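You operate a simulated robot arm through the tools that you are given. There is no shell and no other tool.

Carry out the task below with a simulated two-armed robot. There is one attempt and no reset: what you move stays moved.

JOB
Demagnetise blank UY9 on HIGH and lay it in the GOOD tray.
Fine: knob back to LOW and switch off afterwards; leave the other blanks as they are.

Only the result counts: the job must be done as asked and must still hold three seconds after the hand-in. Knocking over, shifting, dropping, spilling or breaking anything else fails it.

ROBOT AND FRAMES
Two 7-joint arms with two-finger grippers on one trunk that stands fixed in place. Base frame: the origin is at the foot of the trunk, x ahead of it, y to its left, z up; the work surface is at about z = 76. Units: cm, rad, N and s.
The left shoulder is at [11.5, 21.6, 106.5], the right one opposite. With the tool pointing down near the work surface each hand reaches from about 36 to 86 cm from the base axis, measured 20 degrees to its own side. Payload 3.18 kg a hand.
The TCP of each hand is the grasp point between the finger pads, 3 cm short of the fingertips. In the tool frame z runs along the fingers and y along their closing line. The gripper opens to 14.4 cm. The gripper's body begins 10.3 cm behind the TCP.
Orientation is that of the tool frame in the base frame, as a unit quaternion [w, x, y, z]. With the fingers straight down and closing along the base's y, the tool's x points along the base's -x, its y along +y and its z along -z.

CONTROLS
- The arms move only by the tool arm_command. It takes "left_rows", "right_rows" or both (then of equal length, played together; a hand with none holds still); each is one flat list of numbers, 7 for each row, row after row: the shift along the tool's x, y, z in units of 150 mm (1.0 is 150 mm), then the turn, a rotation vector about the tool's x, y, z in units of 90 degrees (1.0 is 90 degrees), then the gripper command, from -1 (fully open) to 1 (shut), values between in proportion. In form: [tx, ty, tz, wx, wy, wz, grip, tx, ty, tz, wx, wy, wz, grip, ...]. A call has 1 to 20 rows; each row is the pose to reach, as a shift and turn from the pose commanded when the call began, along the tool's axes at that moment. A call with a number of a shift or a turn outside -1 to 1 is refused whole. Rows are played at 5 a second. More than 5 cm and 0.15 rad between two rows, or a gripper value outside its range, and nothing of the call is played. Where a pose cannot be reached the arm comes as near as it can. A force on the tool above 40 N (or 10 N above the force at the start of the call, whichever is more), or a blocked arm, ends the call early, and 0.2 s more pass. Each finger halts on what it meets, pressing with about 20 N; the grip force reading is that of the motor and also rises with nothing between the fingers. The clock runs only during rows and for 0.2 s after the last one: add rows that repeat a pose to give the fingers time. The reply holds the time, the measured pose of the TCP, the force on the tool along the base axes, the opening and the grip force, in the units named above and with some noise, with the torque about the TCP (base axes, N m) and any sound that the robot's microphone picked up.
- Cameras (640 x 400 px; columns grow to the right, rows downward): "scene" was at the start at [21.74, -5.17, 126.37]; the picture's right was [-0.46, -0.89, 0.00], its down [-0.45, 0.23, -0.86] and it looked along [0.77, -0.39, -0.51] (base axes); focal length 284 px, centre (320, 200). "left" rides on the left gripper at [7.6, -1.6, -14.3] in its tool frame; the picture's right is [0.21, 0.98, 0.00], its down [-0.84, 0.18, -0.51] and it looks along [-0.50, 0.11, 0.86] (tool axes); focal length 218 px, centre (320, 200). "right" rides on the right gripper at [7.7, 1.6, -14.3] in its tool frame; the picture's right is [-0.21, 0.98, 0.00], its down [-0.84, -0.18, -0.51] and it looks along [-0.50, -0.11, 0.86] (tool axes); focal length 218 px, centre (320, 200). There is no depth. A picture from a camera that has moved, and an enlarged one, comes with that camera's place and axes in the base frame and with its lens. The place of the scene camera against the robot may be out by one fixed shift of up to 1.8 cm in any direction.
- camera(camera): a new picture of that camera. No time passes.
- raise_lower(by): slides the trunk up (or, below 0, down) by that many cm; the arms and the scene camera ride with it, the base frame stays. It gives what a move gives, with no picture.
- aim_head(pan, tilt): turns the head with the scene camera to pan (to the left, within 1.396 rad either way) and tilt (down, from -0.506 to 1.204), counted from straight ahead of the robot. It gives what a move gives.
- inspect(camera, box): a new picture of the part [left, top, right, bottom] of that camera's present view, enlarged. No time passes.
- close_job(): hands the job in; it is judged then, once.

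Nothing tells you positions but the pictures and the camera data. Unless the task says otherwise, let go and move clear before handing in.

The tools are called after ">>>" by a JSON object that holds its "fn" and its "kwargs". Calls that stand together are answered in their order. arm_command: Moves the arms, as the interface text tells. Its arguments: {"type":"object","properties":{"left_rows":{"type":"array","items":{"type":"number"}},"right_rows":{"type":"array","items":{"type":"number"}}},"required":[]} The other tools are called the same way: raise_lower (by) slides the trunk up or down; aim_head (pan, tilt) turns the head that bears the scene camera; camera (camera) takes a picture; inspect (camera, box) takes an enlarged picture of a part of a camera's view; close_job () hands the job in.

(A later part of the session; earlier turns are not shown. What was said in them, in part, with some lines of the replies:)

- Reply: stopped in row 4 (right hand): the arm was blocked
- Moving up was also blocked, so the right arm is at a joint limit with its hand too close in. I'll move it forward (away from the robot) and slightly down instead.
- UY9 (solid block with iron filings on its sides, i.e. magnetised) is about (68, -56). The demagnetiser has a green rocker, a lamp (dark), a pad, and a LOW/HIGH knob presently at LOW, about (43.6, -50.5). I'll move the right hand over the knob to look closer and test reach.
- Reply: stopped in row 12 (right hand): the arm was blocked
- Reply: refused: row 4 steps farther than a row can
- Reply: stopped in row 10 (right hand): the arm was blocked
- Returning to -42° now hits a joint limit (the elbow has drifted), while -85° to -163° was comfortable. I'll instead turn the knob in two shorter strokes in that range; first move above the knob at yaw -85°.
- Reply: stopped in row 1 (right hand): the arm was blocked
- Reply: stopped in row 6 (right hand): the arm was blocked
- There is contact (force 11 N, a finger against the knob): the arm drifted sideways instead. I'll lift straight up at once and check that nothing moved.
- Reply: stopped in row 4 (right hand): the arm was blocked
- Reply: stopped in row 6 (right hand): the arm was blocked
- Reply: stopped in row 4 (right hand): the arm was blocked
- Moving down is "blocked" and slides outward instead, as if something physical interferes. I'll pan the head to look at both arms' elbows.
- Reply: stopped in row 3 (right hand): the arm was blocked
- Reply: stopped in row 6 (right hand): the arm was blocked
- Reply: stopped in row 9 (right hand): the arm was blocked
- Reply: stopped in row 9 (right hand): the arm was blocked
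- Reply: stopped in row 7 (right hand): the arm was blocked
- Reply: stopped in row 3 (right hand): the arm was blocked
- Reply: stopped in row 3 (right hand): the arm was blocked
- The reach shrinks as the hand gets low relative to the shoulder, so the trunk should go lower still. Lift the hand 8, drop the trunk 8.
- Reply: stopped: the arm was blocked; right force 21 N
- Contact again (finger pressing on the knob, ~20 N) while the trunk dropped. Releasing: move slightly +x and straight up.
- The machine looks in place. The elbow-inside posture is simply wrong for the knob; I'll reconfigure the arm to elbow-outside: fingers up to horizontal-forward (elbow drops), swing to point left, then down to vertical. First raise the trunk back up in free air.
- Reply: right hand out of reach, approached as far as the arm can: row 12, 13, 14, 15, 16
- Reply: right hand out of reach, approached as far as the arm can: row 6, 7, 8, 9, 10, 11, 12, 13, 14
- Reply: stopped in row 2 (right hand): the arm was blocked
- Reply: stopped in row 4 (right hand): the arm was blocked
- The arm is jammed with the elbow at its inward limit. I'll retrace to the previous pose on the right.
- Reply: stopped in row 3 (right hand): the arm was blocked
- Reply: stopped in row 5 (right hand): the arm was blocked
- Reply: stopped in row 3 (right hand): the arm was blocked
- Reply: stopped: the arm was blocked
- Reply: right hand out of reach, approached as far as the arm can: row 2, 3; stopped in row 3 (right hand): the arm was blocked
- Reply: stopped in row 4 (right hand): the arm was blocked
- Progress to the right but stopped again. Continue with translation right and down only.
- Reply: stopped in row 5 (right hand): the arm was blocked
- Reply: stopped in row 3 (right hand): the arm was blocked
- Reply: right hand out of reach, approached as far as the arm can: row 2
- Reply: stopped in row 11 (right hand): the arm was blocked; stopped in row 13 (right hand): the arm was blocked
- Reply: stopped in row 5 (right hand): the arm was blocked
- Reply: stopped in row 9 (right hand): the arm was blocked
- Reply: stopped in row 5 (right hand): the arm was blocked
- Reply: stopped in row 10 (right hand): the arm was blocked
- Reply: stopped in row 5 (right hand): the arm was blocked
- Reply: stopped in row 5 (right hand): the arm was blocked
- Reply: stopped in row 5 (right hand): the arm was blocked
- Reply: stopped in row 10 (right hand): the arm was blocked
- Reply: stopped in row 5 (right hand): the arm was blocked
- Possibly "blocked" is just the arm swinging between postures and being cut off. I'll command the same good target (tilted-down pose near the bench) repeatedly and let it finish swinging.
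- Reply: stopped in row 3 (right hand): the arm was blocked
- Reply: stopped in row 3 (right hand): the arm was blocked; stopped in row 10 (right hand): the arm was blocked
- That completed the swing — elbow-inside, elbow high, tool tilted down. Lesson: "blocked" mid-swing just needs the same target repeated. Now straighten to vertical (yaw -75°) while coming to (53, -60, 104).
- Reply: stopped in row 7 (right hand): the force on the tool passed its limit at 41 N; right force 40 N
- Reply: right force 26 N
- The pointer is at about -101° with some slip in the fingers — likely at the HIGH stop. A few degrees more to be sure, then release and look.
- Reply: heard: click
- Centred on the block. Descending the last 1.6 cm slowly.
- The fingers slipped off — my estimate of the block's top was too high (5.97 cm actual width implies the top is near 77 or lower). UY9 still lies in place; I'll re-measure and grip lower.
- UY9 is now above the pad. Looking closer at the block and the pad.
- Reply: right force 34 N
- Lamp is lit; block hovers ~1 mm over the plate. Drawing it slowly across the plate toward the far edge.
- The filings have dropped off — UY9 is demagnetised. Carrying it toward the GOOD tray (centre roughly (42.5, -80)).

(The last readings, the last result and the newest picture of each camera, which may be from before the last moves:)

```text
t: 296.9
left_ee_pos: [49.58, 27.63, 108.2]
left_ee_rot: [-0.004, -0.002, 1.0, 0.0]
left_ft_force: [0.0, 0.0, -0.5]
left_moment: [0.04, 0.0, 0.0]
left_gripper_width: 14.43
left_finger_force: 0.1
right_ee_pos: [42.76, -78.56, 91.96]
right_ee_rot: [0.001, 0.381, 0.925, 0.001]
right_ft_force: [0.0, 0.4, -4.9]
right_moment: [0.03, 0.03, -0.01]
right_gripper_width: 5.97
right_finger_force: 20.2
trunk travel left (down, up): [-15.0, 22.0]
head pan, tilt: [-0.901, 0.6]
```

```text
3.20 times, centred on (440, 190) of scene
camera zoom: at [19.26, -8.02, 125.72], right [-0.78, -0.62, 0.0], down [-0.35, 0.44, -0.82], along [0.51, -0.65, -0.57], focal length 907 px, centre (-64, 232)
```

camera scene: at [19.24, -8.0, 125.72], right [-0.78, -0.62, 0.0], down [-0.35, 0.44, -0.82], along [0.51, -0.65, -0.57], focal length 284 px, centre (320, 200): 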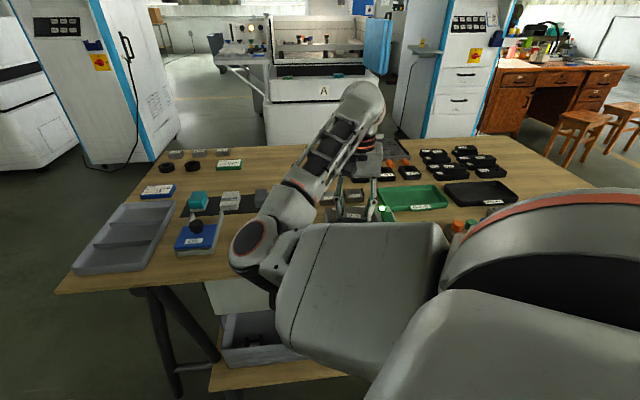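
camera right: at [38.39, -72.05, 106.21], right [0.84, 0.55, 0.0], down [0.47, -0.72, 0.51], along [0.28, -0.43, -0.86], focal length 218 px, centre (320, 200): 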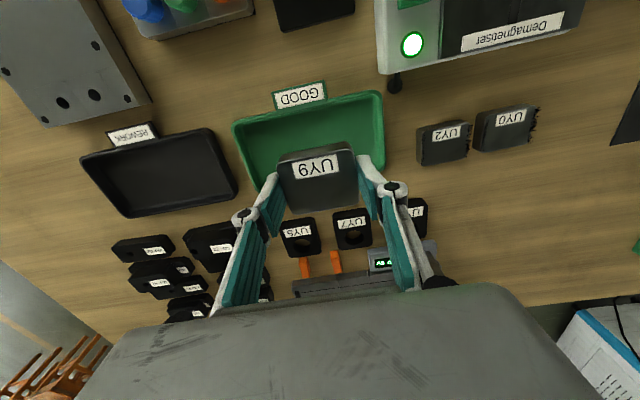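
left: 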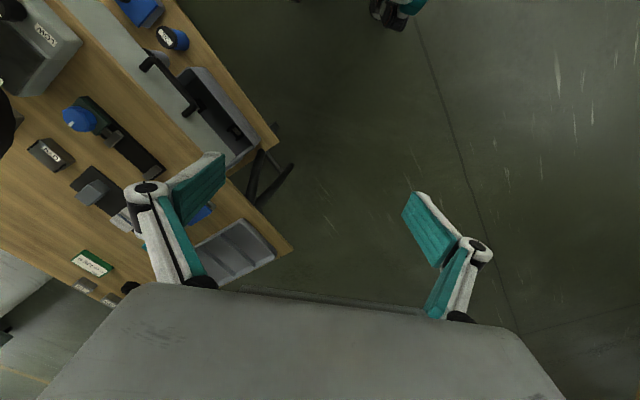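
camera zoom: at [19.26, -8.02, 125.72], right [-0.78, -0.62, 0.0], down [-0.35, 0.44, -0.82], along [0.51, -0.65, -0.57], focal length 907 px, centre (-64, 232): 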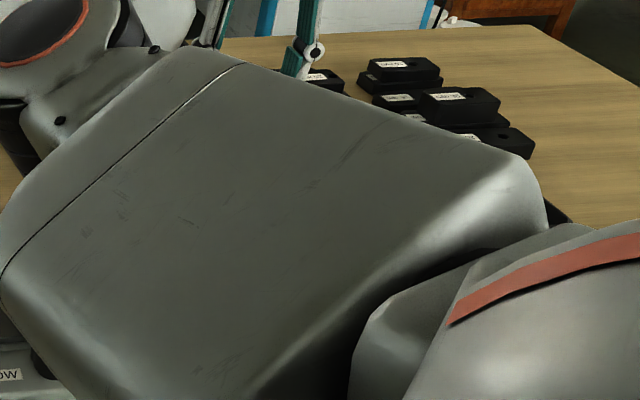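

Well placed over the tray. Descending into it.

>>> {"fn": "arm_command", "kwargs": {"right_rows": [-0.004, 0, 0.12, 0, 0, 0, 0.8, -0.008, -0.005, 0.24, 0, 0, 0, 0.8, -0.012, -0.01, 0.36, 0, 0, 0, 0.8, -0.012, -0.013, 0.48, 0, 0, 0, 0.8, -0.012, -0.013, 0.6, 0, 0, 0, 0.8, -0.012, -0.013, 0.7, 0, 0, 0, 0.8, -0.012, -0.013, 0.7, 0, 0, 0, 0.8, -0.012, -0.013, 0.7, 0, 0, 0, 0.8]}}

>>> {"fn": "inspect", "kwargs": {"camera": "right", "box": [200, 80, 440, 280]}}

```text
t: 298.7
left_ee_pos: [49.58, 27.66, 108.05]
left_ee_rot: [-0.004, -0.001, 1.0, -0.001]
left_ft_force: [-0.4, 0.3, -0.5]
left_moment: [-0.01, 0.0, 0.01]
left_gripper_width: 14.39
left_finger_force: 0.0
right_ee_pos: [42.92, -78.83, 81.39]
right_ee_rot: [0.001, 0.381, 0.924, 0.0]
right_ft_force: [-0.1, -0.5, -5.0]
right_moment: [0.04, 0.02, 0.02]
right_gripper_width: 5.95
right_finger_force: 20.3
trunk travel left (down, up): [-15.0, 22.0]
head pan, tilt: [-0.901, 0.6]
```

```text
2.00 times, centred on (320, 180) of right
camera zoom: at [38.44, -72.33, 95.62], right [0.84, 0.55, 0.0], down [0.47, -0.72, 0.51], along [0.28, -0.43, -0.86], focal length 436 px, centre (320, 240)
```

zoom: 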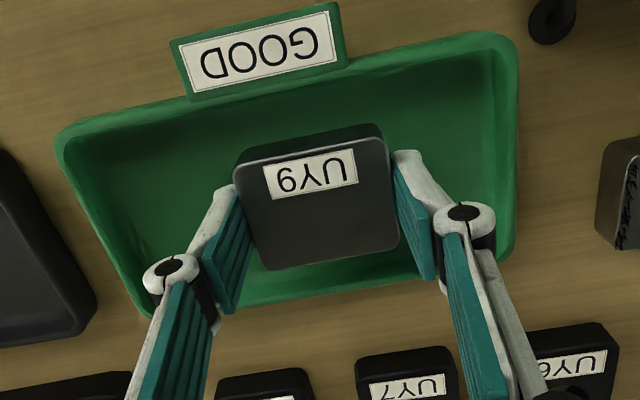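

>>> {"fn": "arm_command", "kwargs": {"right_rows": [0.005, 0, 0.03, 0, 0, 0, 0.8, 0.01, 0, 0.06, 0, 0, 0, 0.8, 0.013, 0, 0.09, 0, 0, 0, 0.8, 0.013, 0, 0.105, 0, 0, 0, 0.8, 0.013, 0, 0.115, 0, 0, 0, 0.8, 0.013, 0, 0.115, 0, 0, 0, 0.8]}}

>>> {"fn": "arm_command", "kwargs": {"right_rows": [0, 0, 0.006, 0, 0, 0, 0.8, 0, 0, 0.012, 0, 0, 0, 0.8, 0, 0, 0.016, 0, 0, 0, 0.8, 0, 0, 0.016, 0, 0, 0, 0.8]}}

```text
t: 300.1
left_ee_pos: [49.6, 27.66, 108.04]
left_ee_rot: [-0.004, 0.0, 1.0, 0.0]
left_ft_force: [-0.1, 0.1, -0.2]
left_moment: [0.02, -0.02, -0.02]
left_gripper_width: 14.38
left_finger_force: 0.0
right_ee_pos: [42.81, -78.66, 79.59]
right_ee_rot: [0.001, 0.381, 0.925, 0.0]
right_ft_force: [1.2, -0.8, -2.3]
right_moment: [0.03, 0.03, 0.0]
right_gripper_width: 5.98
right_finger_force: 20.3
trunk travel left (down, up): [-15.0, 22.0]
head pan, tilt: [-0.901, 0.6]
```

```text
t: 301.1
left_ee_pos: [49.41, 27.81, 108.2]
left_ee_rot: [-0.003, -0.001, 1.0, 0.0]
left_ft_force: [-0.7, 0.3, 0.2]
left_moment: [-0.01, 0.01, 0.0]
left_gripper_width: 14.4
left_finger_force: 0.0
right_ee_pos: [42.69, -78.62, 79.76]
right_ee_rot: [0.002, 0.382, 0.924, -0.001]
right_ft_force: [3.9, -4.9, 13.6]
right_moment: [0.03, 0.05, 0.0]
right_gripper_width: 5.98
right_finger_force: 19.9
trunk travel left (down, up): [-15.0, 22.0]
head pan, tilt: [-0.901, 0.6]
```

Resting on the tray floor. Easing off and opening the fingers.

>>> {"fn": "arm_command", "kwargs": {"right_rows": [0, 0, -0.008, 0, 0, 0, 0.8, 0, 0, -0.01, 0, 0, 0, 0.4, 0, 0, -0.01, 0, 0, 0, 0.25, 0, 0, -0.01, 0, 0, 0, 0.15, 0, 0, -0.01, 0, 0, 0, 0.08, 0, 0, -0.01, 0, 0, 0, 0.02, 0, 0, -0.01, 0, 0, 0, 0.02, 0, 0, -0.05, 0, 0, 0, 0.02, 0, 0, -0.12, 0, 0, 0, 0.02, 0, 0, -0.25, 0, 0, 0, 0.02, 0, 0, -0.4, 0, 0, 0, 0.02, 0, 0, -0.55, 0, 0, 0, 0.02, 0, 0, -0.7, 0, 0, 0, 0.02, 0, 0, -0.7, 0, 0, 0, 0.02]}}

>>> {"fn": "camera", "kwargs": {"camera": "right"}}

>>> {"fn": "inspect", "kwargs": {"camera": "right", "box": [200, 80, 440, 260]}}

```text
t: 304.1
left_ee_pos: [49.54, 27.78, 107.99]
left_ee_rot: [-0.003, -0.001, 1.0, 0.001]
left_ft_force: [0.0, -0.3, 0.4]
left_moment: [-0.01, 0.0, 0.01]
left_gripper_width: 14.42
left_finger_force: 0.1
right_ee_pos: [42.7, -78.68, 89.95]
right_ee_rot: [0.001, 0.381, 0.925, 0.0]
right_ft_force: [-0.4, -0.3, 0.0]
right_moment: [-0.04, 0.01, -0.01]
right_gripper_width: 7.08
right_finger_force: 0.1
trunk travel left (down, up): [-15.0, 22.0]
head pan, tilt: [-0.901, 0.6]
```

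```text
taken
camera right: at [38.25, -72.16, 104.24], right [0.84, 0.55, 0.0], down [0.47, -0.72, 0.51], along [0.28, -0.43, -0.86], focal length 218 px, centre (320, 200)
```

right: 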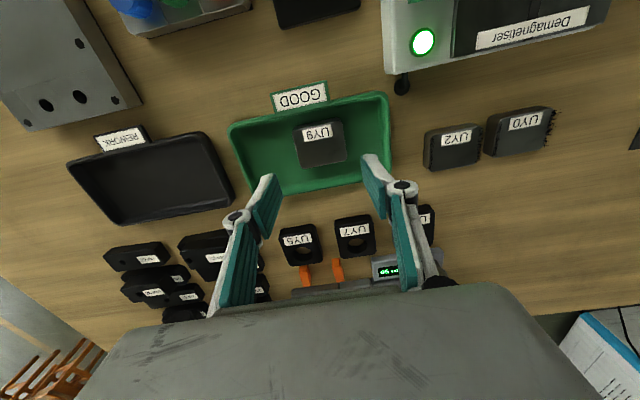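

```text
2.22 times, centred on (320, 170) of right
camera zoom: at [38.25, -72.16, 104.24], right [0.84, 0.55, 0.0], down [0.47, -0.72, 0.51], along [0.28, -0.43, -0.86], focal length 485 px, centre (320, 267)
```

zoom: 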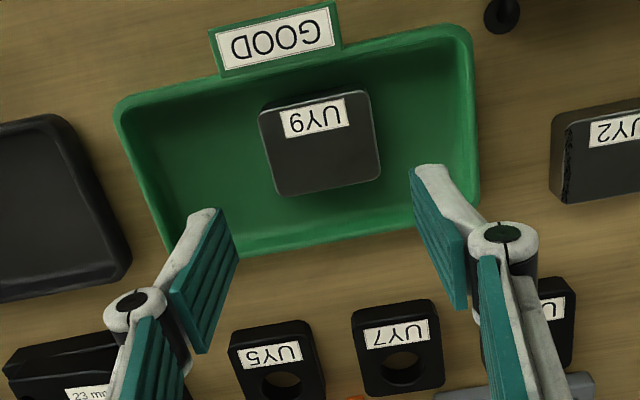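

UY9 lies flat in the GOOD tray, clean. Now back to the knob to return it to LOW; going up and over with the wrist turned to yaw -87°.

>>> {"fn": "arm_command", "kwargs": {"right_rows": [0.02, 0.03, -0.15, 0, 0, 0.02, 0.02, 0.06, 0.1, -0.3, 0, 0, 0.05, 0.02, 0.13, 0.2, -0.467, 0, 0, 0.1, 0.06, 0.2, 0.31, -0.467, 0, 0, 0.16, 0.1, 0.27, 0.42, -0.467, 0, 0, 0.22, 0.1, 0.34, 0.53, -0.467, 0, 0, 0.28, 0.1, 0.41, 0.64, -0.467, 0, 0, 0.34, 0.1, 0.48, 0.74, -0.467, 0, 0, 0.4, 0.1, 0.56, 0.85, -0.467, 0, 0, 0.44, 0.1, 0.629, 0.945, -0.467, 0, 0, 0.469, 0.1, 0.629, 0.945, -0.467, 0, 0, 0.469, 0.1, 0.629, 0.945, -0.467, 0, 0, 0.469, 0.1]}}

```text
t: 306.7
left_ee_pos: [49.55, 27.73, 108.28]
left_ee_rot: [-0.004, -0.001, 1.0, 0.0]
left_ft_force: [-0.4, -0.6, 0.3]
left_moment: [0.01, -0.02, 0.01]
left_gripper_width: 14.41
left_finger_force: 0.1
right_ee_pos: [46.0, -61.97, 96.99]
right_ee_rot: [0.001, 0.689, 0.725, 0.0]
right_ft_force: [0.0, -0.2, 0.8]
right_moment: [0.0, 0.03, 0.01]
right_gripper_width: 6.46
right_finger_force: 0.0
trunk travel left (down, up): [-15.0, 22.0]
head pan, tilt: [-0.901, 0.6]
```

>>> {"fn": "arm_command", "kwargs": {"right_rows": [0.1, -0.018, 0.06, 0, 0, 0, 0.1, 0.2, -0.036, 0.13, 0, 0, 0, 0.1, 0.3, -0.054, 0.21, 0, 0, 0, 0.1, 0.4, -0.071, 0.3, 0, 0, 0, 0.1, 0.5, -0.089, 0.39, 0, 0, 0, 0.1, 0.6, -0.107, 0.49, 0, 0, 0, 0.1, 0.692, -0.125, 0.6, 0, 0, 0, 0.1, 0.692, -0.125, 0.6, 0, 0, 0, 0.1, 0.692, -0.125, 0.6, 0, 0, 0, 0.1, 0.692, -0.125, 0.6, 0, 0, 0, 0.1]}}

>>> {"fn": "inspect", "kwargs": {"camera": "right", "box": [260, 100, 400, 240]}}

```text
t: 308.9
left_ee_pos: [49.58, 27.8, 108.19]
left_ee_rot: [-0.003, -0.002, 1.0, 0.0]
left_ft_force: [-0.6, -0.1, 0.2]
left_moment: [-0.02, -0.02, 0.01]
left_gripper_width: 14.43
left_finger_force: 0.1
right_ee_pos: [43.54, -51.76, 87.93]
right_ee_rot: [0.001, 0.688, 0.725, 0.0]
right_ft_force: [0.7, -0.3, -0.5]
right_moment: [0.02, 0.0, 0.0]
right_gripper_width: 6.51
right_finger_force: 0.0
trunk travel left (down, up): [-15.0, 22.0]
head pan, tilt: [-0.901, 0.6]
```

```text
2.86 times, centred on (330, 170) of right
camera zoom: at [44.62, -44.02, 102.22], right [0.99, -0.16, 0.0], down [-0.14, -0.85, 0.51], along [-0.08, -0.5, -0.86], focal length 624 px, centre (291, 286)
```

zoom: 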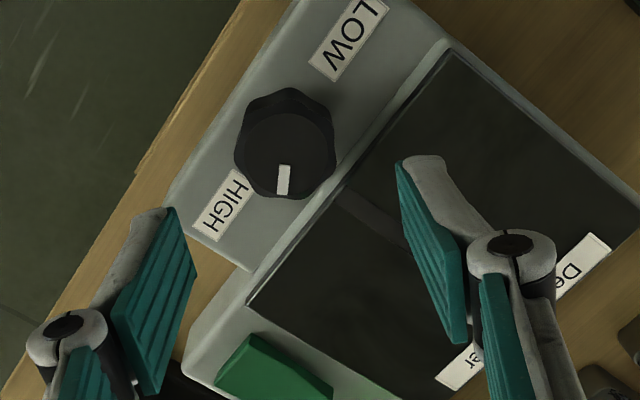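

Machine in place, pointer at HIGH. Rotating the wrist to yaw -130° for the reverse strokes.

>>> {"fn": "arm_command", "kwargs": {"right_rows": [0.002, -0.007, 0, 0, 0, 0.07, 0.1, 0.005, -0.014, 0, 0, 0, 0.14, 0.1, 0.007, -0.02, 0, 0, 0, 0.21, 0.1, 0.01, -0.027, 0, 0, 0, 0.28, 0.1, 0.012, -0.034, 0, 0, 0, 0.35, 0.1, 0.015, -0.041, 0, 0, 0, 0.42, 0.1, 0.017, -0.047, 0, 0, 0, 0.478, 0.1, 0.017, -0.047, 0, 0, 0, 0.478, 0.1, 0.017, -0.047, 0, 0, 0, 0.478, 0.1, 0.017, -0.047, 0, 0, 0, 0.478, 0.1]}}

>>> {"fn": "inspect", "kwargs": {"camera": "right", "box": [260, 100, 400, 240]}}

```text
t: 311.1
left_ee_pos: [49.54, 27.68, 108.13]
left_ee_rot: [-0.003, 0.0, 1.0, 0.0]
left_ft_force: [-0.7, -0.6, 1.2]
left_moment: [0.02, 0.01, 0.0]
left_gripper_width: 14.39
left_finger_force: 0.0
right_ee_pos: [42.88, -51.47, 87.95]
right_ee_rot: [0.001, 0.907, 0.422, 0.0]
right_ft_force: [-0.9, -0.1, 0.2]
right_moment: [0.01, 0.01, 0.03]
right_gripper_width: 6.45
right_finger_force: 0.1
trunk travel left (down, up): [-15.0, 22.0]
head pan, tilt: [-0.901, 0.6]
```

```text
2.86 times, centred on (330, 170) of right
camera zoom: at [48.87, -46.7, 102.22], right [0.61, -0.79, 0.0], down [-0.68, -0.53, 0.51], along [-0.4, -0.31, -0.86], focal length 624 px, centre (291, 286)
```

zoom: 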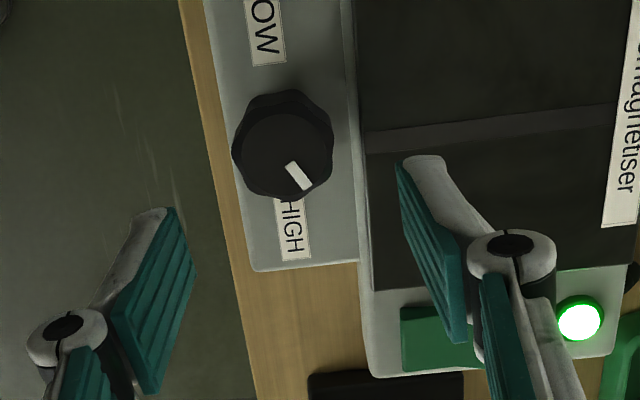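

Aligned (bias-corrected). Lowering and gripping.

>>> {"fn": "arm_command", "kwargs": {"right_rows": [0, 0, 0.08, 0, 0, 0, 0.1, 0, 0, 0.16, 0, 0, 0, 0.1, 0, 0, 0.24, 0, 0, 0, 0.1, 0, 0, 0.279, 0, 0, 0, 0.1, 0, 0, 0.279, 0, 0, 0, 0.1, 0, 0, 0.279, 0, 0, 0, 0.25, 0, 0, 0.279, 0, 0, 0, 0.35, 0, 0, 0.279, 0, 0, 0, 0.42, 0, 0, 0.279, 0, 0, 0, 0.47, 0, 0, 0.279, 0, 0, 0, 0.52, 0, 0, 0.279, 0, 0, 0, 0.52]}}

>>> {"fn": "inspect", "kwargs": {"camera": "right", "box": [270, 120, 370, 220]}}

```text
t: 313.5
left_ee_pos: [49.5, 27.6, 108.2]
left_ee_rot: [-0.003, 0.0, 1.0, 0.0]
left_ft_force: [-0.6, 0.3, 0.5]
left_moment: [0.01, 0.01, 0.0]
left_gripper_width: 14.42
left_finger_force: 0.0
right_ee_pos: [42.89, -51.55, 83.75]
right_ee_rot: [0.002, 0.907, 0.421, 0.0]
right_ft_force: [0.5, -0.2, 0.4]
right_moment: [0.0, 0.05, 0.01]
right_gripper_width: 3.47
right_finger_force: 0.5
trunk travel left (down, up): [-15.0, 22.0]
head pan, tilt: [-0.901, 0.6]
```

```text
4.00 times, centred on (320, 170) of right
camera zoom: at [48.84, -46.77, 98.03], right [0.61, -0.79, 0.0], down [-0.68, -0.53, 0.51], along [-0.4, -0.31, -0.86], focal length 873 px, centre (320, 320)
```

zoom: 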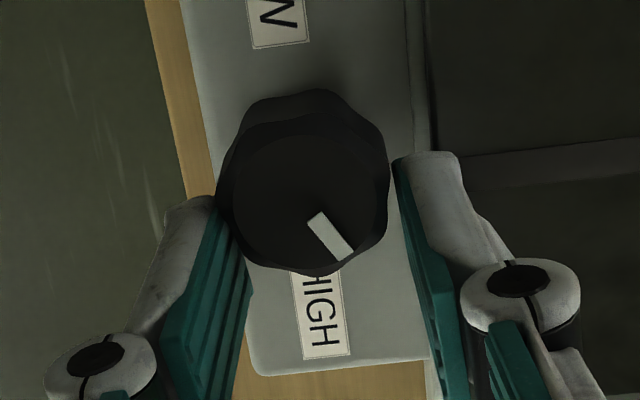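

>>> {"fn": "arm_command", "kwargs": {"right_rows": [0, -0.004, 0, 0, 0, 0, 0.54, 0, -0.007, 0, 0, 0, 0, 0.57, 0, -0.007, 0, 0, 0, 0, 0.6, 0, -0.007, 0, 0, 0, 0, 0.6]}}

```text
t: 314.5
left_ee_pos: [49.53, 27.76, 108.12]
left_ee_rot: [-0.003, -0.001, 1.0, 0.0]
left_ft_force: [-0.1, -0.4, 0.4]
left_moment: [0.0, 0.0, 0.0]
left_gripper_width: 14.41
left_finger_force: 0.1
right_ee_pos: [42.81, -51.5, 83.58]
right_ee_rot: [0.002, 0.907, 0.42, 0.0]
right_ft_force: [2.4, -3.5, 2.3]
right_moment: [-1.01, 0.8, -0.05]
right_gripper_width: 3.33
right_finger_force: 45.7
trunk travel left (down, up): [-15.0, 22.0]
head pan, tilt: [-0.901, 0.6]
```

Gripped evenly. Turning counter-clockwise 43° (first return stroke).

>>> {"fn": "arm_command", "kwargs": {"right_rows": [0.0003, 0.0058, 0, 0, 0, -0.0556, 0.6, 0.001, 0.0116, 0, 0, 0, -0.1111, 0.6, 0.0023, 0.0173, 0, 0, 0, -0.1667, 0.6, 0.004, 0.0228, 0, 0, 0, -0.2222, 0.6, 0.0062, 0.0282, 0, 0, 0, -0.2778, 0.6, 0.0089, 0.0333, 0, 0, 0, -0.3333, 0.6, 0.0121, 0.0382, 0, 0, 0, -0.3889, 0.6, 0.0156, 0.0429, 0, 0, 0, -0.4444, 0.6, 0.0179, 0.0455, 0, 0, 0, -0.478, 0.6, 0.0179, 0.0455, 0, 0, 0, -0.478, 0.6]}}

>>> {"fn": "inspect", "kwargs": {"camera": "right", "box": [270, 120, 370, 220]}}

```text
t: 316.7
left_ee_pos: [49.72, 27.61, 108.1]
left_ee_rot: [-0.004, -0.001, 1.0, 0.0]
left_ft_force: [1.0, 0.1, 0.2]
left_moment: [-0.03, 0.03, 0.0]
left_gripper_width: 14.41
left_finger_force: 0.0
right_ee_pos: [43.47, -51.81, 83.74]
right_ee_rot: [0.003, 0.689, 0.725, 0.0]
right_ft_force: [16.4, -14.8, 4.0]
right_moment: [-1.53, -0.39, -0.19]
right_gripper_width: 3.34
right_finger_force: 45.3
trunk travel left (down, up): [-15.0, 22.0]
head pan, tilt: [-0.901, 0.6]
```

```text
4.00 times, centred on (320, 170) of right
camera zoom: at [44.65, -44.11, 98.01], right [0.99, -0.16, 0.0], down [-0.14, -0.85, 0.51], along [-0.08, -0.5, -0.86], focal length 873 px, centre (320, 320)
```

zoom: 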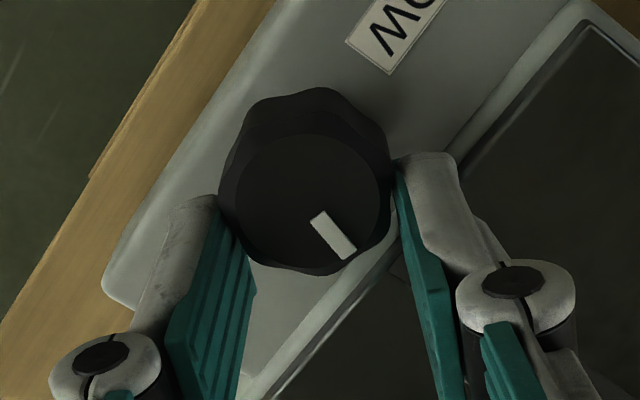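

First stroke done. Release, lift, rotate back, and lower again for stroke 2.

>>> {"fn": "arm_command", "kwargs": {"right_rows": [0, 0, 0, 0, 0, 0, 0.4, 0, 0, 0, 0, 0, 0, 0.25, 0, 0, 0, 0, 0, 0, 0.1, 0, 0, -0.1, 0, 0, 0, 0.1, 0, 0, -0.2, 0, 0, 0, 0.1, 0.003, -0.006, -0.2, 0, 0, 0.07, 0.1, 0.006, -0.013, -0.2, 0, 0, 0.14, 0.1, 0.009, -0.019, -0.2, 0, 0, 0.21, 0.1, 0.012, -0.026, -0.2, 0, 0, 0.28, 0.1, 0.015, -0.032, -0.2, 0, 0, 0.35, 0.1, 0.018, -0.039, -0.2, 0, 0, 0.42, 0.1, 0.021, -0.045, -0.2, 0, 0, 0.478, 0.1, 0.021, -0.045, -0.2, 0, 0, 0.478, 0.1, 0.021, -0.045, -0.2, 0, 0, 0.478, 0.1]}}

>>> {"fn": "inspect", "kwargs": {"camera": "right", "box": [260, 100, 400, 240]}}

```text
t: 319.7
left_ee_pos: [49.52, 27.74, 108.04]
left_ee_rot: [-0.003, 0.0, 1.0, 0.0]
left_ft_force: [0.0, -0.2, -0.3]
left_moment: [-0.03, -0.01, 0.01]
left_gripper_width: 14.41
left_finger_force: 0.2
right_ee_pos: [42.74, -51.39, 86.91]
right_ee_rot: [0.002, 0.907, 0.421, 0.0]
right_ft_force: [0.3, -0.2, 0.6]
right_moment: [0.02, -0.01, -0.05]
right_gripper_width: 6.49
right_finger_force: 0.0
trunk travel left (down, up): [-15.0, 22.0]
head pan, tilt: [-0.901, 0.6]
```

```text
2.86 times, centred on (330, 170) of right
camera zoom: at [48.79, -46.65, 101.04], right [0.61, -0.79, 0.0], down [-0.68, -0.53, 0.51], along [-0.4, -0.31, -0.86], focal length 624 px, centre (291, 286)
```

zoom: 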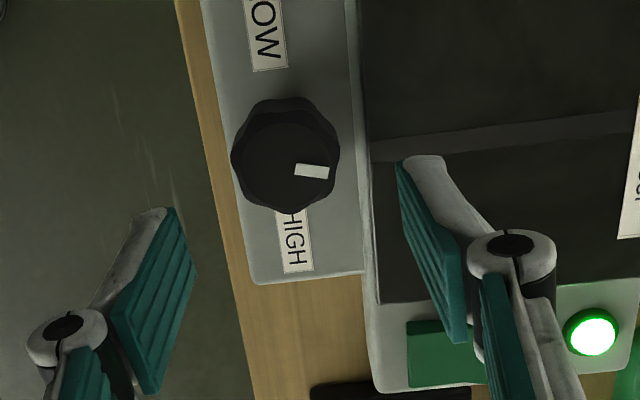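

>>> {"fn": "arm_command", "kwargs": {"right_rows": [-0.001, 0.003, 0.07, 0, 0, 0, 0.1, -0.002, 0.005, 0.14, 0, 0, 0, 0.1, -0.003, 0.008, 0.212, 0, 0, 0, 0.1, -0.003, 0.008, 0.212, 0, 0, 0, 0.1, -0.003, 0.008, 0.212, 0, 0, 0, 0.1, -0.003, 0.008, 0.212, 0, 0, 0, 0.25, -0.003, 0.008, 0.212, 0, 0, 0, 0.35, -0.003, 0.008, 0.212, 0, 0, 0, 0.42, -0.003, 0.008, 0.212, 0, 0, 0, 0.47, -0.003, 0.008, 0.212, 0, 0, 0, 0.52, -0.003, 0.008, 0.212, 0, 0, 0, 0.56, -0.003, 0.008, 0.212, 0, 0, 0, 0.56]}}

```text
t: 322.3
left_ee_pos: [49.32, 27.7, 108.11]
left_ee_rot: [-0.004, -0.001, 1.0, 0.0]
left_ft_force: [-0.6, 0.7, 0.7]
left_moment: [0.03, -0.01, 0.0]
left_gripper_width: 14.39
left_finger_force: 0.0
right_ee_pos: [42.71, -51.62, 83.48]
right_ee_rot: [0.002, 0.907, 0.421, 0.0]
right_ft_force: [-2.9, 2.8, 0.3]
right_moment: [0.03, 0.18, 0.09]
right_gripper_width: 3.46
right_finger_force: 2.6
trunk travel left (down, up): [-15.0, 22.0]
head pan, tilt: [-0.901, 0.6]
```

>>> {"fn": "arm_command", "kwargs": {"right_rows": [0, -0.003, -0.007, 0, 0, 0, 0.57, 0, -0.006, -0.007, 0, 0, 0, 0.6, 0, -0.006, -0.007, 0, 0, 0, 0.6, 0, -0.006, -0.007, 0, 0, 0, 0.6]}}

```text
t: 323.3
left_ee_pos: [49.53, 27.65, 108.09]
left_ee_rot: [-0.004, -0.001, 1.0, 0.0]
left_ft_force: [0.0, 0.0, -0.1]
left_moment: [0.01, 0.03, 0.02]
left_gripper_width: 14.41
left_finger_force: 0.2
right_ee_pos: [42.73, -51.49, 83.56]
right_ee_rot: [0.002, 0.907, 0.421, -0.001]
right_ft_force: [-1.2, -0.2, -5.8]
right_moment: [-1.12, 0.83, -0.02]
right_gripper_width: 3.32
right_finger_force: 45.0
trunk travel left (down, up): [-15.0, 22.0]
head pan, tilt: [-0.901, 0.6]
```

Evenly gripped. Second counter-clockwise stroke of 43°.

>>> {"fn": "arm_command", "kwargs": {"right_rows": [0.0003, 0.0058, 0, 0, 0, -0.0556, 0.6, 0.001, 0.0116, 0, 0, 0, -0.1111, 0.6, 0.0023, 0.0173, 0, 0, 0, -0.1667, 0.6, 0.004, 0.0228, 0, 0, 0, -0.2222, 0.6, 0.0062, 0.0282, 0, 0, 0, -0.2778, 0.6, 0.0089, 0.0333, 0, 0, 0, -0.3333, 0.6, 0.0121, 0.0382, 0, 0, 0, -0.3889, 0.6, 0.0156, 0.0429, 0, 0, 0, -0.4444, 0.6, 0.0179, 0.0455, 0, 0, 0, -0.478, 0.6, 0.0179, 0.0455, 0, 0, 0, -0.478, 0.6]}}

>>> {"fn": "arm_command", "kwargs": {"right_rows": [0, 0, 0, 0, 0, 0, 0.4, 0, 0, 0, 0, 0, 0, 0.25, 0, 0, 0, 0, 0, 0, 0.1, 0, 0, -0.1, 0, 0, 0, 0.1, 0, 0, -0.2, 0, 0, 0, 0.1, 0.003, -0.006, -0.2, 0, 0, 0.07, 0.1, 0.006, -0.013, -0.2, 0, 0, 0.14, 0.1, 0.009, -0.019, -0.2, 0, 0, 0.21, 0.1, 0.012, -0.026, -0.2, 0, 0, 0.28, 0.1, 0.015, -0.032, -0.2, 0, 0, 0.35, 0.1, 0.018, -0.039, -0.2, 0, 0, 0.42, 0.1, 0.021, -0.045, -0.2, 0, 0, 0.478, 0.1, 0.021, -0.045, -0.2, 0, 0, 0.478, 0.1, 0.021, -0.045, -0.2, 0, 0, 0.478, 0.1]}}

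>>> {"fn": "inspect", "kwargs": {"camera": "right", "box": [260, 100, 400, 240]}}

```text
t: 325.5
left_ee_pos: [49.65, 27.52, 108.06]
left_ee_rot: [-0.005, -0.001, 1.0, 0.001]
left_ft_force: [0.1, 0.7, -0.2]
left_moment: [-0.01, 0.0, -0.01]
left_gripper_width: 14.4
left_finger_force: 0.1
right_ee_pos: [43.67, -51.87, 83.71]
right_ee_rot: [0.001, 0.689, 0.725, 0.0]
right_ft_force: [14.4, -12.2, -4.5]
right_moment: [-1.63, -0.5, -0.12]
right_gripper_width: 3.34
right_finger_force: 45.8
trunk travel left (down, up): [-15.0, 22.0]
head pan, tilt: [-0.901, 0.6]
```

```text
t: 328.5
left_ee_pos: [49.5, 27.69, 108.08]
left_ee_rot: [-0.004, -0.001, 1.0, 0.0]
left_ft_force: [-0.1, 0.3, 0.1]
left_moment: [-0.01, 0.04, 0.0]
left_gripper_width: 14.4
left_finger_force: 0.0
right_ee_pos: [42.72, -51.41, 86.8]
right_ee_rot: [0.002, 0.907, 0.421, 0.0]
right_ft_force: [-0.4, 0.3, -0.4]
right_moment: [-0.03, -0.04, 0.0]
right_gripper_width: 6.47
right_finger_force: 0.0
trunk travel left (down, up): [-15.0, 22.0]
head pan, tilt: [-0.901, 0.6]
```

```text
2.86 times, centred on (330, 170) of right
camera zoom: at [48.77, -46.65, 100.98], right [0.61, -0.79, 0.0], down [-0.68, -0.53, 0.51], along [-0.4, -0.31, -0.86], focal length 624 px, centre (291, 286)
```

zoom: 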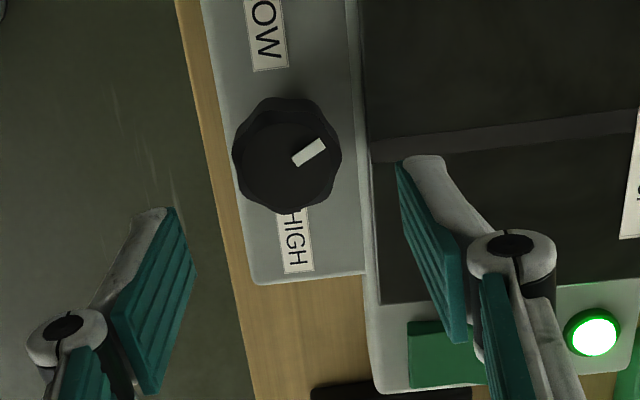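

Pointer at about -17°; LOW is at ≈ +14°. Third stroke of ~38°.

>>> {"fn": "arm_command", "kwargs": {"right_rows": [-0.001, 0.002, 0.07, 0, 0, 0, 0.1, -0.002, 0.003, 0.14, 0, 0, 0, 0.1, -0.003, 0.004, 0.203, 0, 0, 0, 0.1, -0.003, 0.004, 0.203, 0, 0, 0, 0.1, -0.003, 0.004, 0.203, 0, 0, 0, 0.1, -0.003, 0.004, 0.203, 0, 0, 0, 0.25, -0.003, 0.004, 0.203, 0, 0, 0, 0.35, -0.003, 0.004, 0.203, 0, 0, 0, 0.42, -0.003, 0.004, 0.203, 0, 0, 0, 0.47, -0.003, 0.004, 0.203, 0, 0, 0, 0.52, -0.003, 0.004, 0.203, 0, 0, 0, 0.56, -0.003, 0.004, 0.203, 0, 0, 0, 0.56]}}

```text
t: 331.1
left_ee_pos: [49.44, 27.74, 108.12]
left_ee_rot: [-0.004, -0.001, 1.0, 0.0]
left_ft_force: [0.4, 0.0, -0.2]
left_moment: [0.01, -0.03, -0.01]
left_gripper_width: 14.4
left_finger_force: 0.0
right_ee_pos: [42.66, -51.57, 83.72]
right_ee_rot: [0.001, 0.907, 0.421, 0.001]
right_ft_force: [0.1, -2.4, 1.8]
right_moment: [-0.76, 0.53, -0.04]
right_gripper_width: 3.33
right_finger_force: 45.2
trunk travel left (down, up): [-15.0, 22.0]
head pan, tilt: [-0.901, 0.6]
```

>>> {"fn": "arm_command", "kwargs": {"right_rows": [0.0003, 0.0058, 0, 0, 0, -0.0556, 0.6, 0.001, 0.0116, 0, 0, 0, -0.1111, 0.6, 0.0023, 0.0173, 0, 0, 0, -0.1667, 0.6, 0.004, 0.0228, 0, 0, 0, -0.2222, 0.6, 0.0062, 0.0282, 0, 0, 0, -0.2778, 0.6, 0.0089, 0.0333, 0, 0, 0, -0.3333, 0.6, 0.0121, 0.0382, 0, 0, 0, -0.3889, 0.6, 0.0142, 0.041, 0, 0, 0, -0.422, 0.6, 0.0142, 0.041, 0, 0, 0, -0.422, 0.6]}}

>>> {"fn": "inspect", "kwargs": {"camera": "right", "box": [270, 120, 370, 220]}}

```text
t: 333.1
left_ee_pos: [49.53, 27.55, 108.09]
left_ee_rot: [-0.004, -0.001, 1.0, 0.0]
left_ft_force: [-0.4, -0.2, 1.3]
left_moment: [0.01, -0.02, 0.01]
left_gripper_width: 14.39
left_finger_force: 0.1
right_ee_pos: [43.54, -51.82, 83.74]
right_ee_rot: [0.001, 0.72, 0.694, 0.0]
right_ft_force: [15.3, -9.0, 8.7]
right_moment: [-0.33, -0.3, -0.74]
right_gripper_width: 3.37
right_finger_force: 44.7
trunk travel left (down, up): [-15.0, 22.0]
head pan, tilt: [-0.901, 0.6]
```

```text
4.00 times, centred on (320, 170) of right
camera zoom: at [45.22, -44.19, 97.9], right [0.97, -0.24, 0.0], down [-0.21, -0.83, 0.51], along [-0.12, -0.49, -0.86], focal length 873 px, centre (320, 320)
```

zoom: 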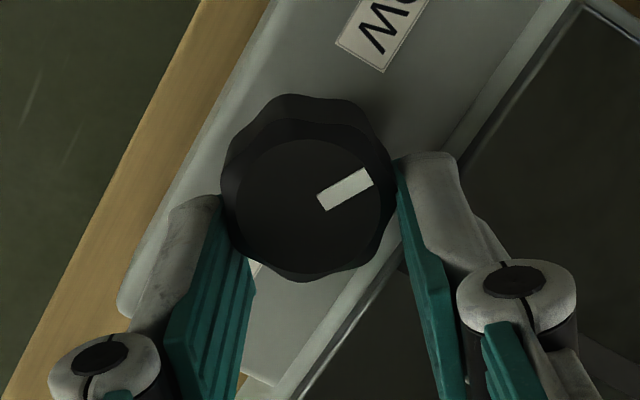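

Pointer at about +16° with torque building — the LOW stop. Releasing and lifting.

>>> {"fn": "arm_command", "kwargs": {"right_rows": [0, 0, 0, 0, 0, 0, 0.45, 0, 0, 0, 0, 0, 0, 0.3, 0, 0, 0, 0, 0, 0, 0.1, 0, 0, 0, 0, 0, 0, 0.1, 0, 0, -0.1, 0, 0, 0, 0.1, 0, 0, -0.22, 0, 0, 0, 0.1, 0, 0, -0.35, 0, 0, 0, 0.1, 0, 0, -0.45, 0, 0, 0, 0.1, 0, 0, -0.45, 0, 0, 0, 0.1]}}

>>> {"fn": "inspect", "kwargs": {"camera": "right", "box": [250, 60, 410, 220]}}

```text
t: 335.1
left_ee_pos: [49.44, 27.67, 108.08]
left_ee_rot: [-0.003, 0.0, 1.0, 0.0]
left_ft_force: [-0.1, -1.0, 0.2]
left_moment: [-0.02, -0.01, -0.01]
left_gripper_width: 14.4
left_finger_force: 0.0
right_ee_pos: [43.46, -51.64, 90.35]
right_ee_rot: [0.002, 0.72, 0.694, -0.001]
right_ft_force: [-0.4, -0.2, 0.1]
right_moment: [0.03, -0.03, -0.02]
right_gripper_width: 6.47
right_finger_force: 0.0
trunk travel left (down, up): [-15.0, 22.0]
head pan, tilt: [-0.901, 0.6]
```

```text
2.50 times, centred on (330, 140) of right
camera zoom: at [45.19, -44.09, 104.59], right [0.97, -0.24, 0.0], down [-0.21, -0.83, 0.51], along [-0.12, -0.49, -0.86], focal length 546 px, centre (295, 350)
```

zoom: 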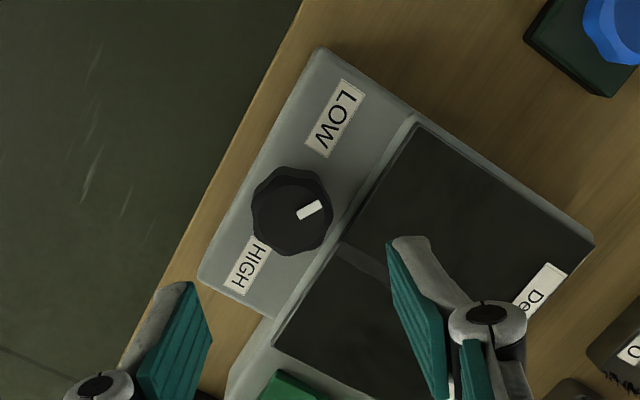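

Knob is back at LOW (same as originally). Now the rocker's far end: closing the fingers and moving above (42.2, -62.65).

>>> {"fn": "arm_command", "kwargs": {"right_rows": [-0.1, -0.008, -0.043, 0, 0, 0.015, 0.4, -0.21, -0.016, -0.043, 0, 0, 0.03, 0.7, -0.32, -0.025, -0.043, 0, 0, 0.045, 1, -0.43, -0.033, -0.043, 0, 0, 0.06, 1, -0.54, -0.042, -0.043, 0, 0, 0.075, 1, -0.65, -0.05, -0.043, 0, 0, 0.089, 1, -0.736, -0.057, -0.043, 0, 0, 0.089, 1, -0.736, -0.057, -0.043, 0, 0, 0.089, 1, -0.736, -0.057, -0.043, 0, 0, 0.089, 1]}}

>>> {"fn": "inspect", "kwargs": {"camera": "right", "box": [260, 100, 400, 240]}}

```text
t: 337.1
left_ee_pos: [49.49, 27.73, 108.25]
left_ee_rot: [-0.004, -0.001, 1.0, 0.0]
left_ft_force: [0.1, -1.0, 0.0]
left_moment: [0.0, 0.02, -0.02]
left_gripper_width: 14.4
left_finger_force: 0.0
right_ee_pos: [42.1, -62.75, 91.04]
right_ee_rot: [0.001, 0.766, 0.642, 0.0]
right_ft_force: [0.6, 0.0, -0.4]
right_moment: [-0.01, 0.02, -0.01]
right_gripper_width: 0.01
right_finger_force: 19.9
trunk travel left (down, up): [-15.0, 22.0]
head pan, tilt: [-0.901, 0.6]
```

```text
2.86 times, centred on (330, 170) of right
camera zoom: at [44.93, -55.47, 105.29], right [0.93, -0.38, 0.0], down [-0.33, -0.8, 0.51], along [-0.19, -0.47, -0.86], focal length 624 px, centre (291, 286)
```

zoom: 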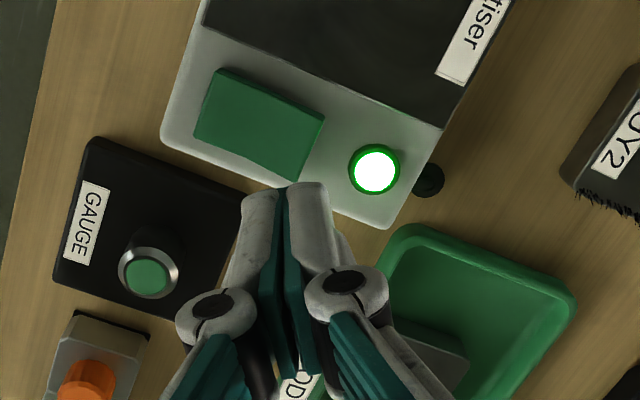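

>>> {"fn": "arm_command", "kwargs": {"right_rows": [0.005, 0.006, 0.12, 0, 0, 0, 1, 0.011, 0.012, 0.24, 0, 0, 0, 1, 0.011, 0.012, 0.34, 0, 0, 0, 1, 0.011, 0.012, 0.385, 0, 0, 0, 1, 0.011, 0.012, 0.385, 0, 0, 0, 1, 0.011, 0.012, 0.385, 0, 0, 0, 1]}}

>>> {"fn": "inspect", "kwargs": {"camera": "right", "box": [270, 130, 390, 250]}}

```text
t: 338.5
left_ee_pos: [49.48, 27.61, 108.11]
left_ee_rot: [-0.004, 0.0, 1.0, 0.0]
left_ft_force: [-0.4, 0.1, -0.8]
left_moment: [0.02, 0.0, 0.0]
left_gripper_width: 14.4
left_finger_force: 0.0
right_ee_pos: [42.36, -62.55, 85.28]
right_ee_rot: [0.001, 0.767, 0.642, -0.001]
right_ft_force: [0.0, -0.8, 0.5]
right_moment: [0.01, 0.0, 0.03]
right_gripper_width: 0.02
right_finger_force: 20.3
trunk travel left (down, up): [-15.0, 22.0]
head pan, tilt: [-0.901, 0.6]
```

```text
3.33 times, centred on (330, 190) of right
camera zoom: at [45.15, -55.33, 99.52], right [0.93, -0.38, 0.0], down [-0.33, -0.8, 0.51], along [-0.19, -0.47, -0.86], focal length 728 px, centre (287, 233)
```

zoom: 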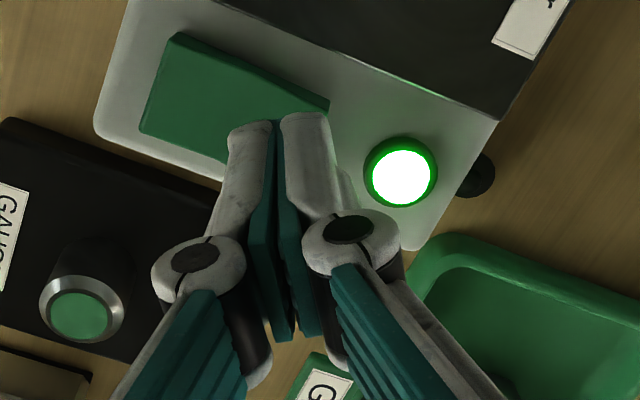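

Over the rocker's far end. Pressing slowly.

>>> {"fn": "arm_command", "kwargs": {"right_rows": [0, 0, 0.01, 0, 0, 0, 1, 0, 0, 0.02, 0, 0, 0, 1, 0, 0, 0.03, 0, 0, 0, 1, 0, 0, 0.04, 0, 0, 0, 1, 0, 0, 0.05, 0, 0, 0, 1, 0, 0, 0.06, 0, 0, 0, 1, 0, 0, 0.06, 0, 0, 0, 1]}}

>>> {"fn": "arm_command", "kwargs": {"right_rows": [0, 0, 0.008, 0, 0, 0, 1, 0, 0, 0.016, 0, 0, 0, 1, 0, 0, 0.024, 0, 0, 0, 1, 0, 0, 0.032, 0, 0, 0, 1, 0, 0, 0.04, 0, 0, 0, 1, 0, 0, 0.04, 0, 0, 0, 1]}}

>>> {"fn": "inspect", "kwargs": {"camera": "right", "box": [270, 130, 390, 250]}}

```text
t: 340.1
left_ee_pos: [49.45, 27.68, 108.14]
left_ee_rot: [-0.004, -0.001, 1.0, 0.001]
left_ft_force: [0.3, 0.3, 0.0]
left_moment: [-0.01, 0.0, -0.02]
left_gripper_width: 14.42
left_finger_force: 0.1
right_ee_pos: [42.33, -62.43, 84.32]
right_ee_rot: [0.001, 0.766, 0.642, 0.0]
right_ft_force: [-0.9, 0.1, -0.3]
right_moment: [0.01, 0.01, 0.01]
right_gripper_width: 0.01
right_finger_force: 20.4
trunk travel left (down, up): [-15.0, 22.0]
head pan, tilt: [-0.901, 0.6]
```

```text
t: 341.5
left_ee_pos: [49.54, 27.78, 108.11]
left_ee_rot: [-0.003, -0.001, 1.0, 0.0]
left_ft_force: [-0.4, -0.7, 0.1]
left_moment: [-0.02, 0.01, 0.04]
left_gripper_width: 14.38
left_finger_force: 0.1
right_ee_pos: [42.35, -62.47, 83.71]
right_ee_rot: [0.002, 0.767, 0.642, 0.0]
right_ft_force: [1.2, -0.5, 6.5]
right_moment: [0.09, 0.0, -0.02]
right_gripper_width: 0.0
right_finger_force: 20.1
trunk travel left (down, up): [-15.0, 22.0]
head pan, tilt: [-0.901, 0.6]
heard: click
```

```text
3.33 times, centred on (330, 190) of right
camera zoom: at [45.12, -55.28, 98.09], right [0.93, -0.38, 0.0], down [-0.33, -0.8, 0.51], along [-0.19, -0.47, -0.86], focal length 728 px, centre (287, 233)
```

zoom: 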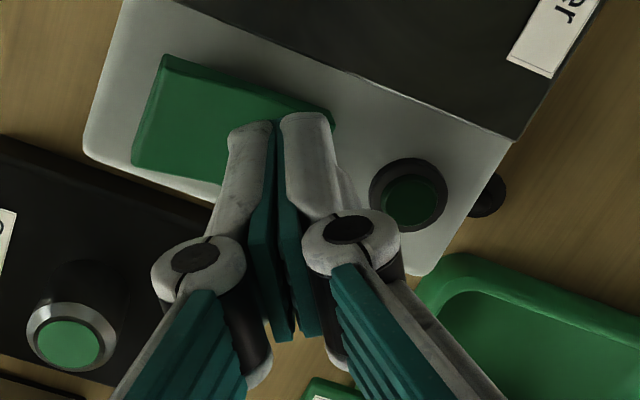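

Click, and the lamp is off. Lifting the hand clear and surveying the whole bench.

>>> {"fn": "arm_command", "kwargs": {"right_rows": [0, 0, -0.15, 0, 0, 0, 1, 0, 0, -0.3, 0, 0, 0, 1, 0, 0, -0.45, 0, 0, 0, 1, 0, 0, -0.6, 0, 0, 0, 1, 0, 0, -0.75, 0, 0, 0, 1, 0, 0, -0.85, 0, 0, 0, 1, 0, 0, -0.85, 0, 0, 0, 1]}}

>>> {"fn": "camera", "kwargs": {"camera": "right"}}

>>> {"fn": "inspect", "kwargs": {"camera": "right", "box": [240, 60, 500, 260]}}

```text
t: 343.1
left_ee_pos: [49.61, 27.71, 108.02]
left_ee_rot: [-0.004, -0.001, 1.0, 0.0]
left_ft_force: [-0.5, 0.3, 1.0]
left_moment: [0.0, 0.02, -0.01]
left_gripper_width: 14.38
left_finger_force: 0.1
right_ee_pos: [42.42, -62.46, 96.61]
right_ee_rot: [0.001, 0.767, 0.642, 0.0]
right_ft_force: [0.3, -0.5, -0.4]
right_moment: [0.01, 0.0, -0.02]
right_gripper_width: 0.0
right_finger_force: 19.9
trunk travel left (down, up): [-15.0, 22.0]
head pan, tilt: [-0.901, 0.6]
```

```text
taken
camera right: at [45.17, -55.27, 110.75], right [0.93, -0.38, 0.0], down [-0.33, -0.8, 0.51], along [-0.19, -0.47, -0.86], focal length 218 px, centre (320, 200)
```

right: 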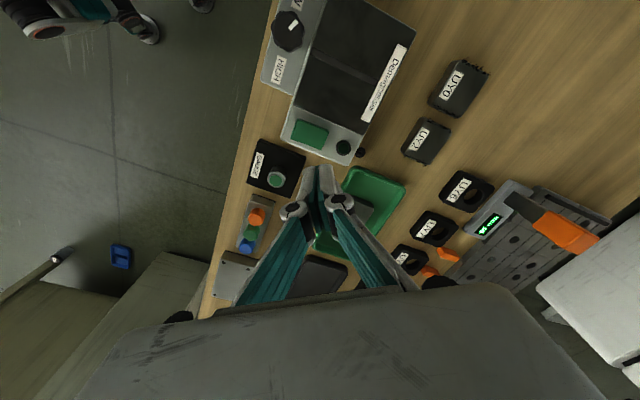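

```text
2.00 times, centred on (370, 160) of right
camera zoom: at [45.17, -55.27, 110.75], right [0.93, -0.38, 0.0], down [-0.33, -0.8, 0.51], along [-0.19, -0.47, -0.86], focal length 436 px, centre (220, 280)
```

zoom: 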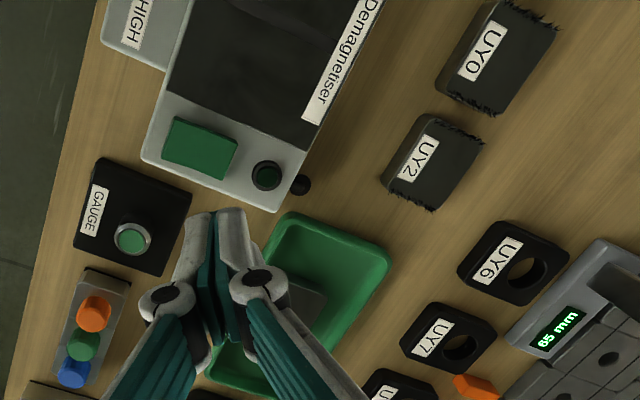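

Other blanks (UY0, UY2 still with filings, UY5–UY7) look untouched, lamp off. Moving the hand up and clear for final checks of knob and tray.

>>> {"fn": "arm_command", "kwargs": {"right_rows": [0.01, 0.12, -0.08, 0, 0, -0.04, 0.5, 0.02, 0.24, -0.16, 0, 0, -0.08, 0, 0.03, 0.36, -0.24, 0, 0, -0.12, 0, 0.04, 0.48, -0.32, 0, 0, -0.17, 0, 0.05, 0.6, -0.4, 0, 0, -0.22, 0, 0.05, 0.7, -0.48, 0, 0, -0.27, 0, 0.05, 0.7, -0.48, 0, 0, -0.27, 0, 0.05, 0.7, -0.48, 0, 0, -0.27, 0]}}

>>> {"fn": "camera", "kwargs": {"camera": "right"}}

>>> {"fn": "camera", "kwargs": {"camera": "scene"}}

```text
t: 344.9
left_ee_pos: [49.54, 27.72, 108.2]
left_ee_rot: [-0.004, -0.001, 1.0, 0.0]
left_ft_force: [-0.5, -0.4, 0.1]
left_moment: [0.0, 0.0, 0.01]
left_gripper_width: 14.39
left_finger_force: 0.2
right_ee_pos: [52.78, -63.5, 103.73]
right_ee_rot: [0.001, 0.615, 0.789, 0.0]
right_ft_force: [-0.3, 0.5, 0.2]
right_moment: [-0.01, -0.03, 0.01]
right_gripper_width: 7.19
right_finger_force: 0.0
trunk travel left (down, up): [-15.0, 22.0]
head pan, tilt: [-0.901, 0.6]
```

```text
taken
camera right: at [52.34, -55.77, 117.96], right [1.0, 0.04, 0.0], down [0.03, -0.86, 0.51], along [0.02, -0.51, -0.86], focal length 218 px, centre (320, 200)
```

right: 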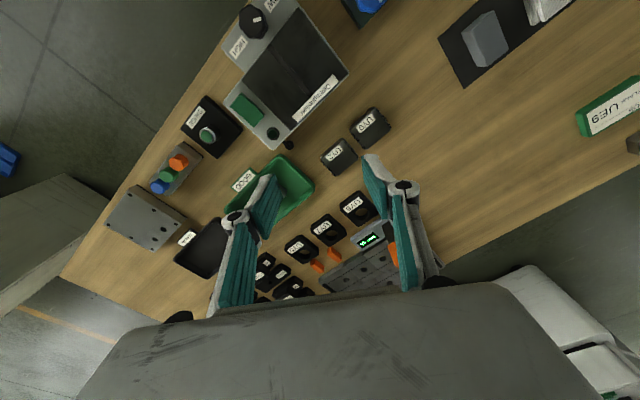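

```text
taken
camera scene: at [19.23, -7.98, 125.73], right [-0.78, -0.62, 0.0], down [-0.35, 0.44, -0.83], along [0.51, -0.65, -0.56], focal length 284 px, centre (320, 200)
```

scene: 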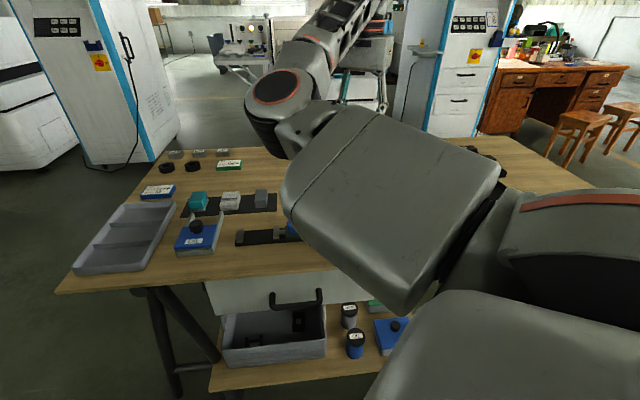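

>>> {"fn": "inspect", "kwargs": {"camera": "right", "box": [215, 0, 355, 150]}}

>>> {"fn": "inspect", "kwargs": {"camera": "right", "box": [210, 130, 350, 230]}}

>>> {"fn": "inspect", "kwargs": {"camera": "right", "box": [300, 90, 420, 180]}}

```text
2.67 times, centred on (285, 75) of right
camera zoom: at [52.34, -55.77, 117.96], right [1.0, 0.04, 0.0], down [0.03, -0.86, 0.51], along [0.02, -0.51, -0.86], focal length 582 px, centre (413, 533)
```

zoom: 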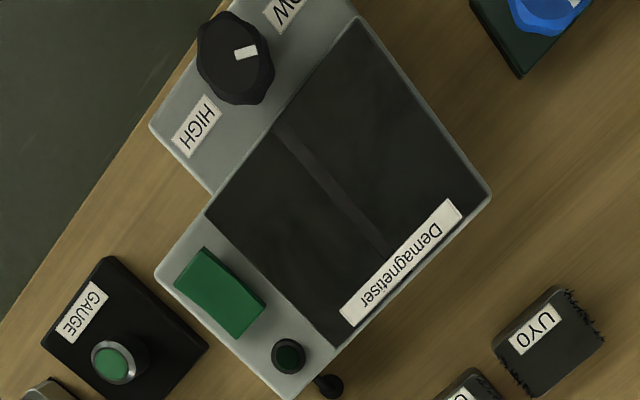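

```text
4.00 times, centred on (280, 180) of right
camera zoom: at [52.34, -55.77, 117.96], right [1.0, 0.04, 0.0], down [0.03, -0.86, 0.51], along [0.02, -0.51, -0.86], focal length 873 px, centre (480, 280)
```

zoom: 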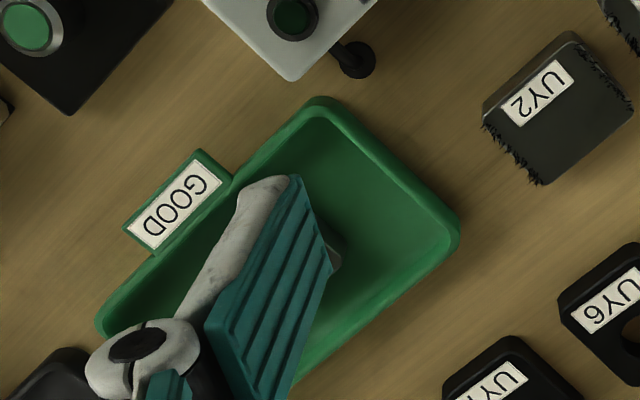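

```text
4.44 times, centred on (360, 135) of right
camera zoom: at [52.34, -55.77, 117.96], right [1.0, 0.04, 0.0], down [0.03, -0.86, 0.51], along [0.02, -0.51, -0.86], focal length 970 px, centre (142, 489)
```

zoom: 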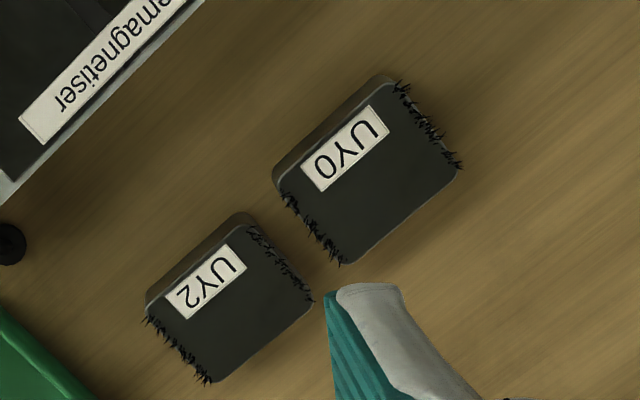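

Everything checks out: the knob is back at LOW (pointer ≈ 14°, as it was at the start), the switch is off and the lamp dark. UY9 lies demagnetised in the GOOD tray, UY0 and UY2 still carry their filings in place, and both hands are clear. Handing in.

>>> {"fn": "close_job", "kwargs": {}}

```text
The job is handed in.
```

I demagnetised UY9 on HIGH and laid it flat in the GOOD tray, and the job is handed in; I have not been told how it was judged.

- **UY9:** the iron filings stayed on while it sat on the plate. They came off once I drew it well clear of the switched-on plate.
- **Demagnetiser:** the knob is back at LOW, in the same position as at the start. The switch is off and its lamp is out.
- **Other blanks:** UY0 and UY2 still have their filings and are where they were. UY5, UY6 and UY7 look untouched.

**Contact with the machine:** while lining up on the knob, the gripper pressed the demagnetiser sideways a few times, once at about 41 N. In later pictures it sat where it had been, to within about 2 mm.

Both hands are clear of the bench items.
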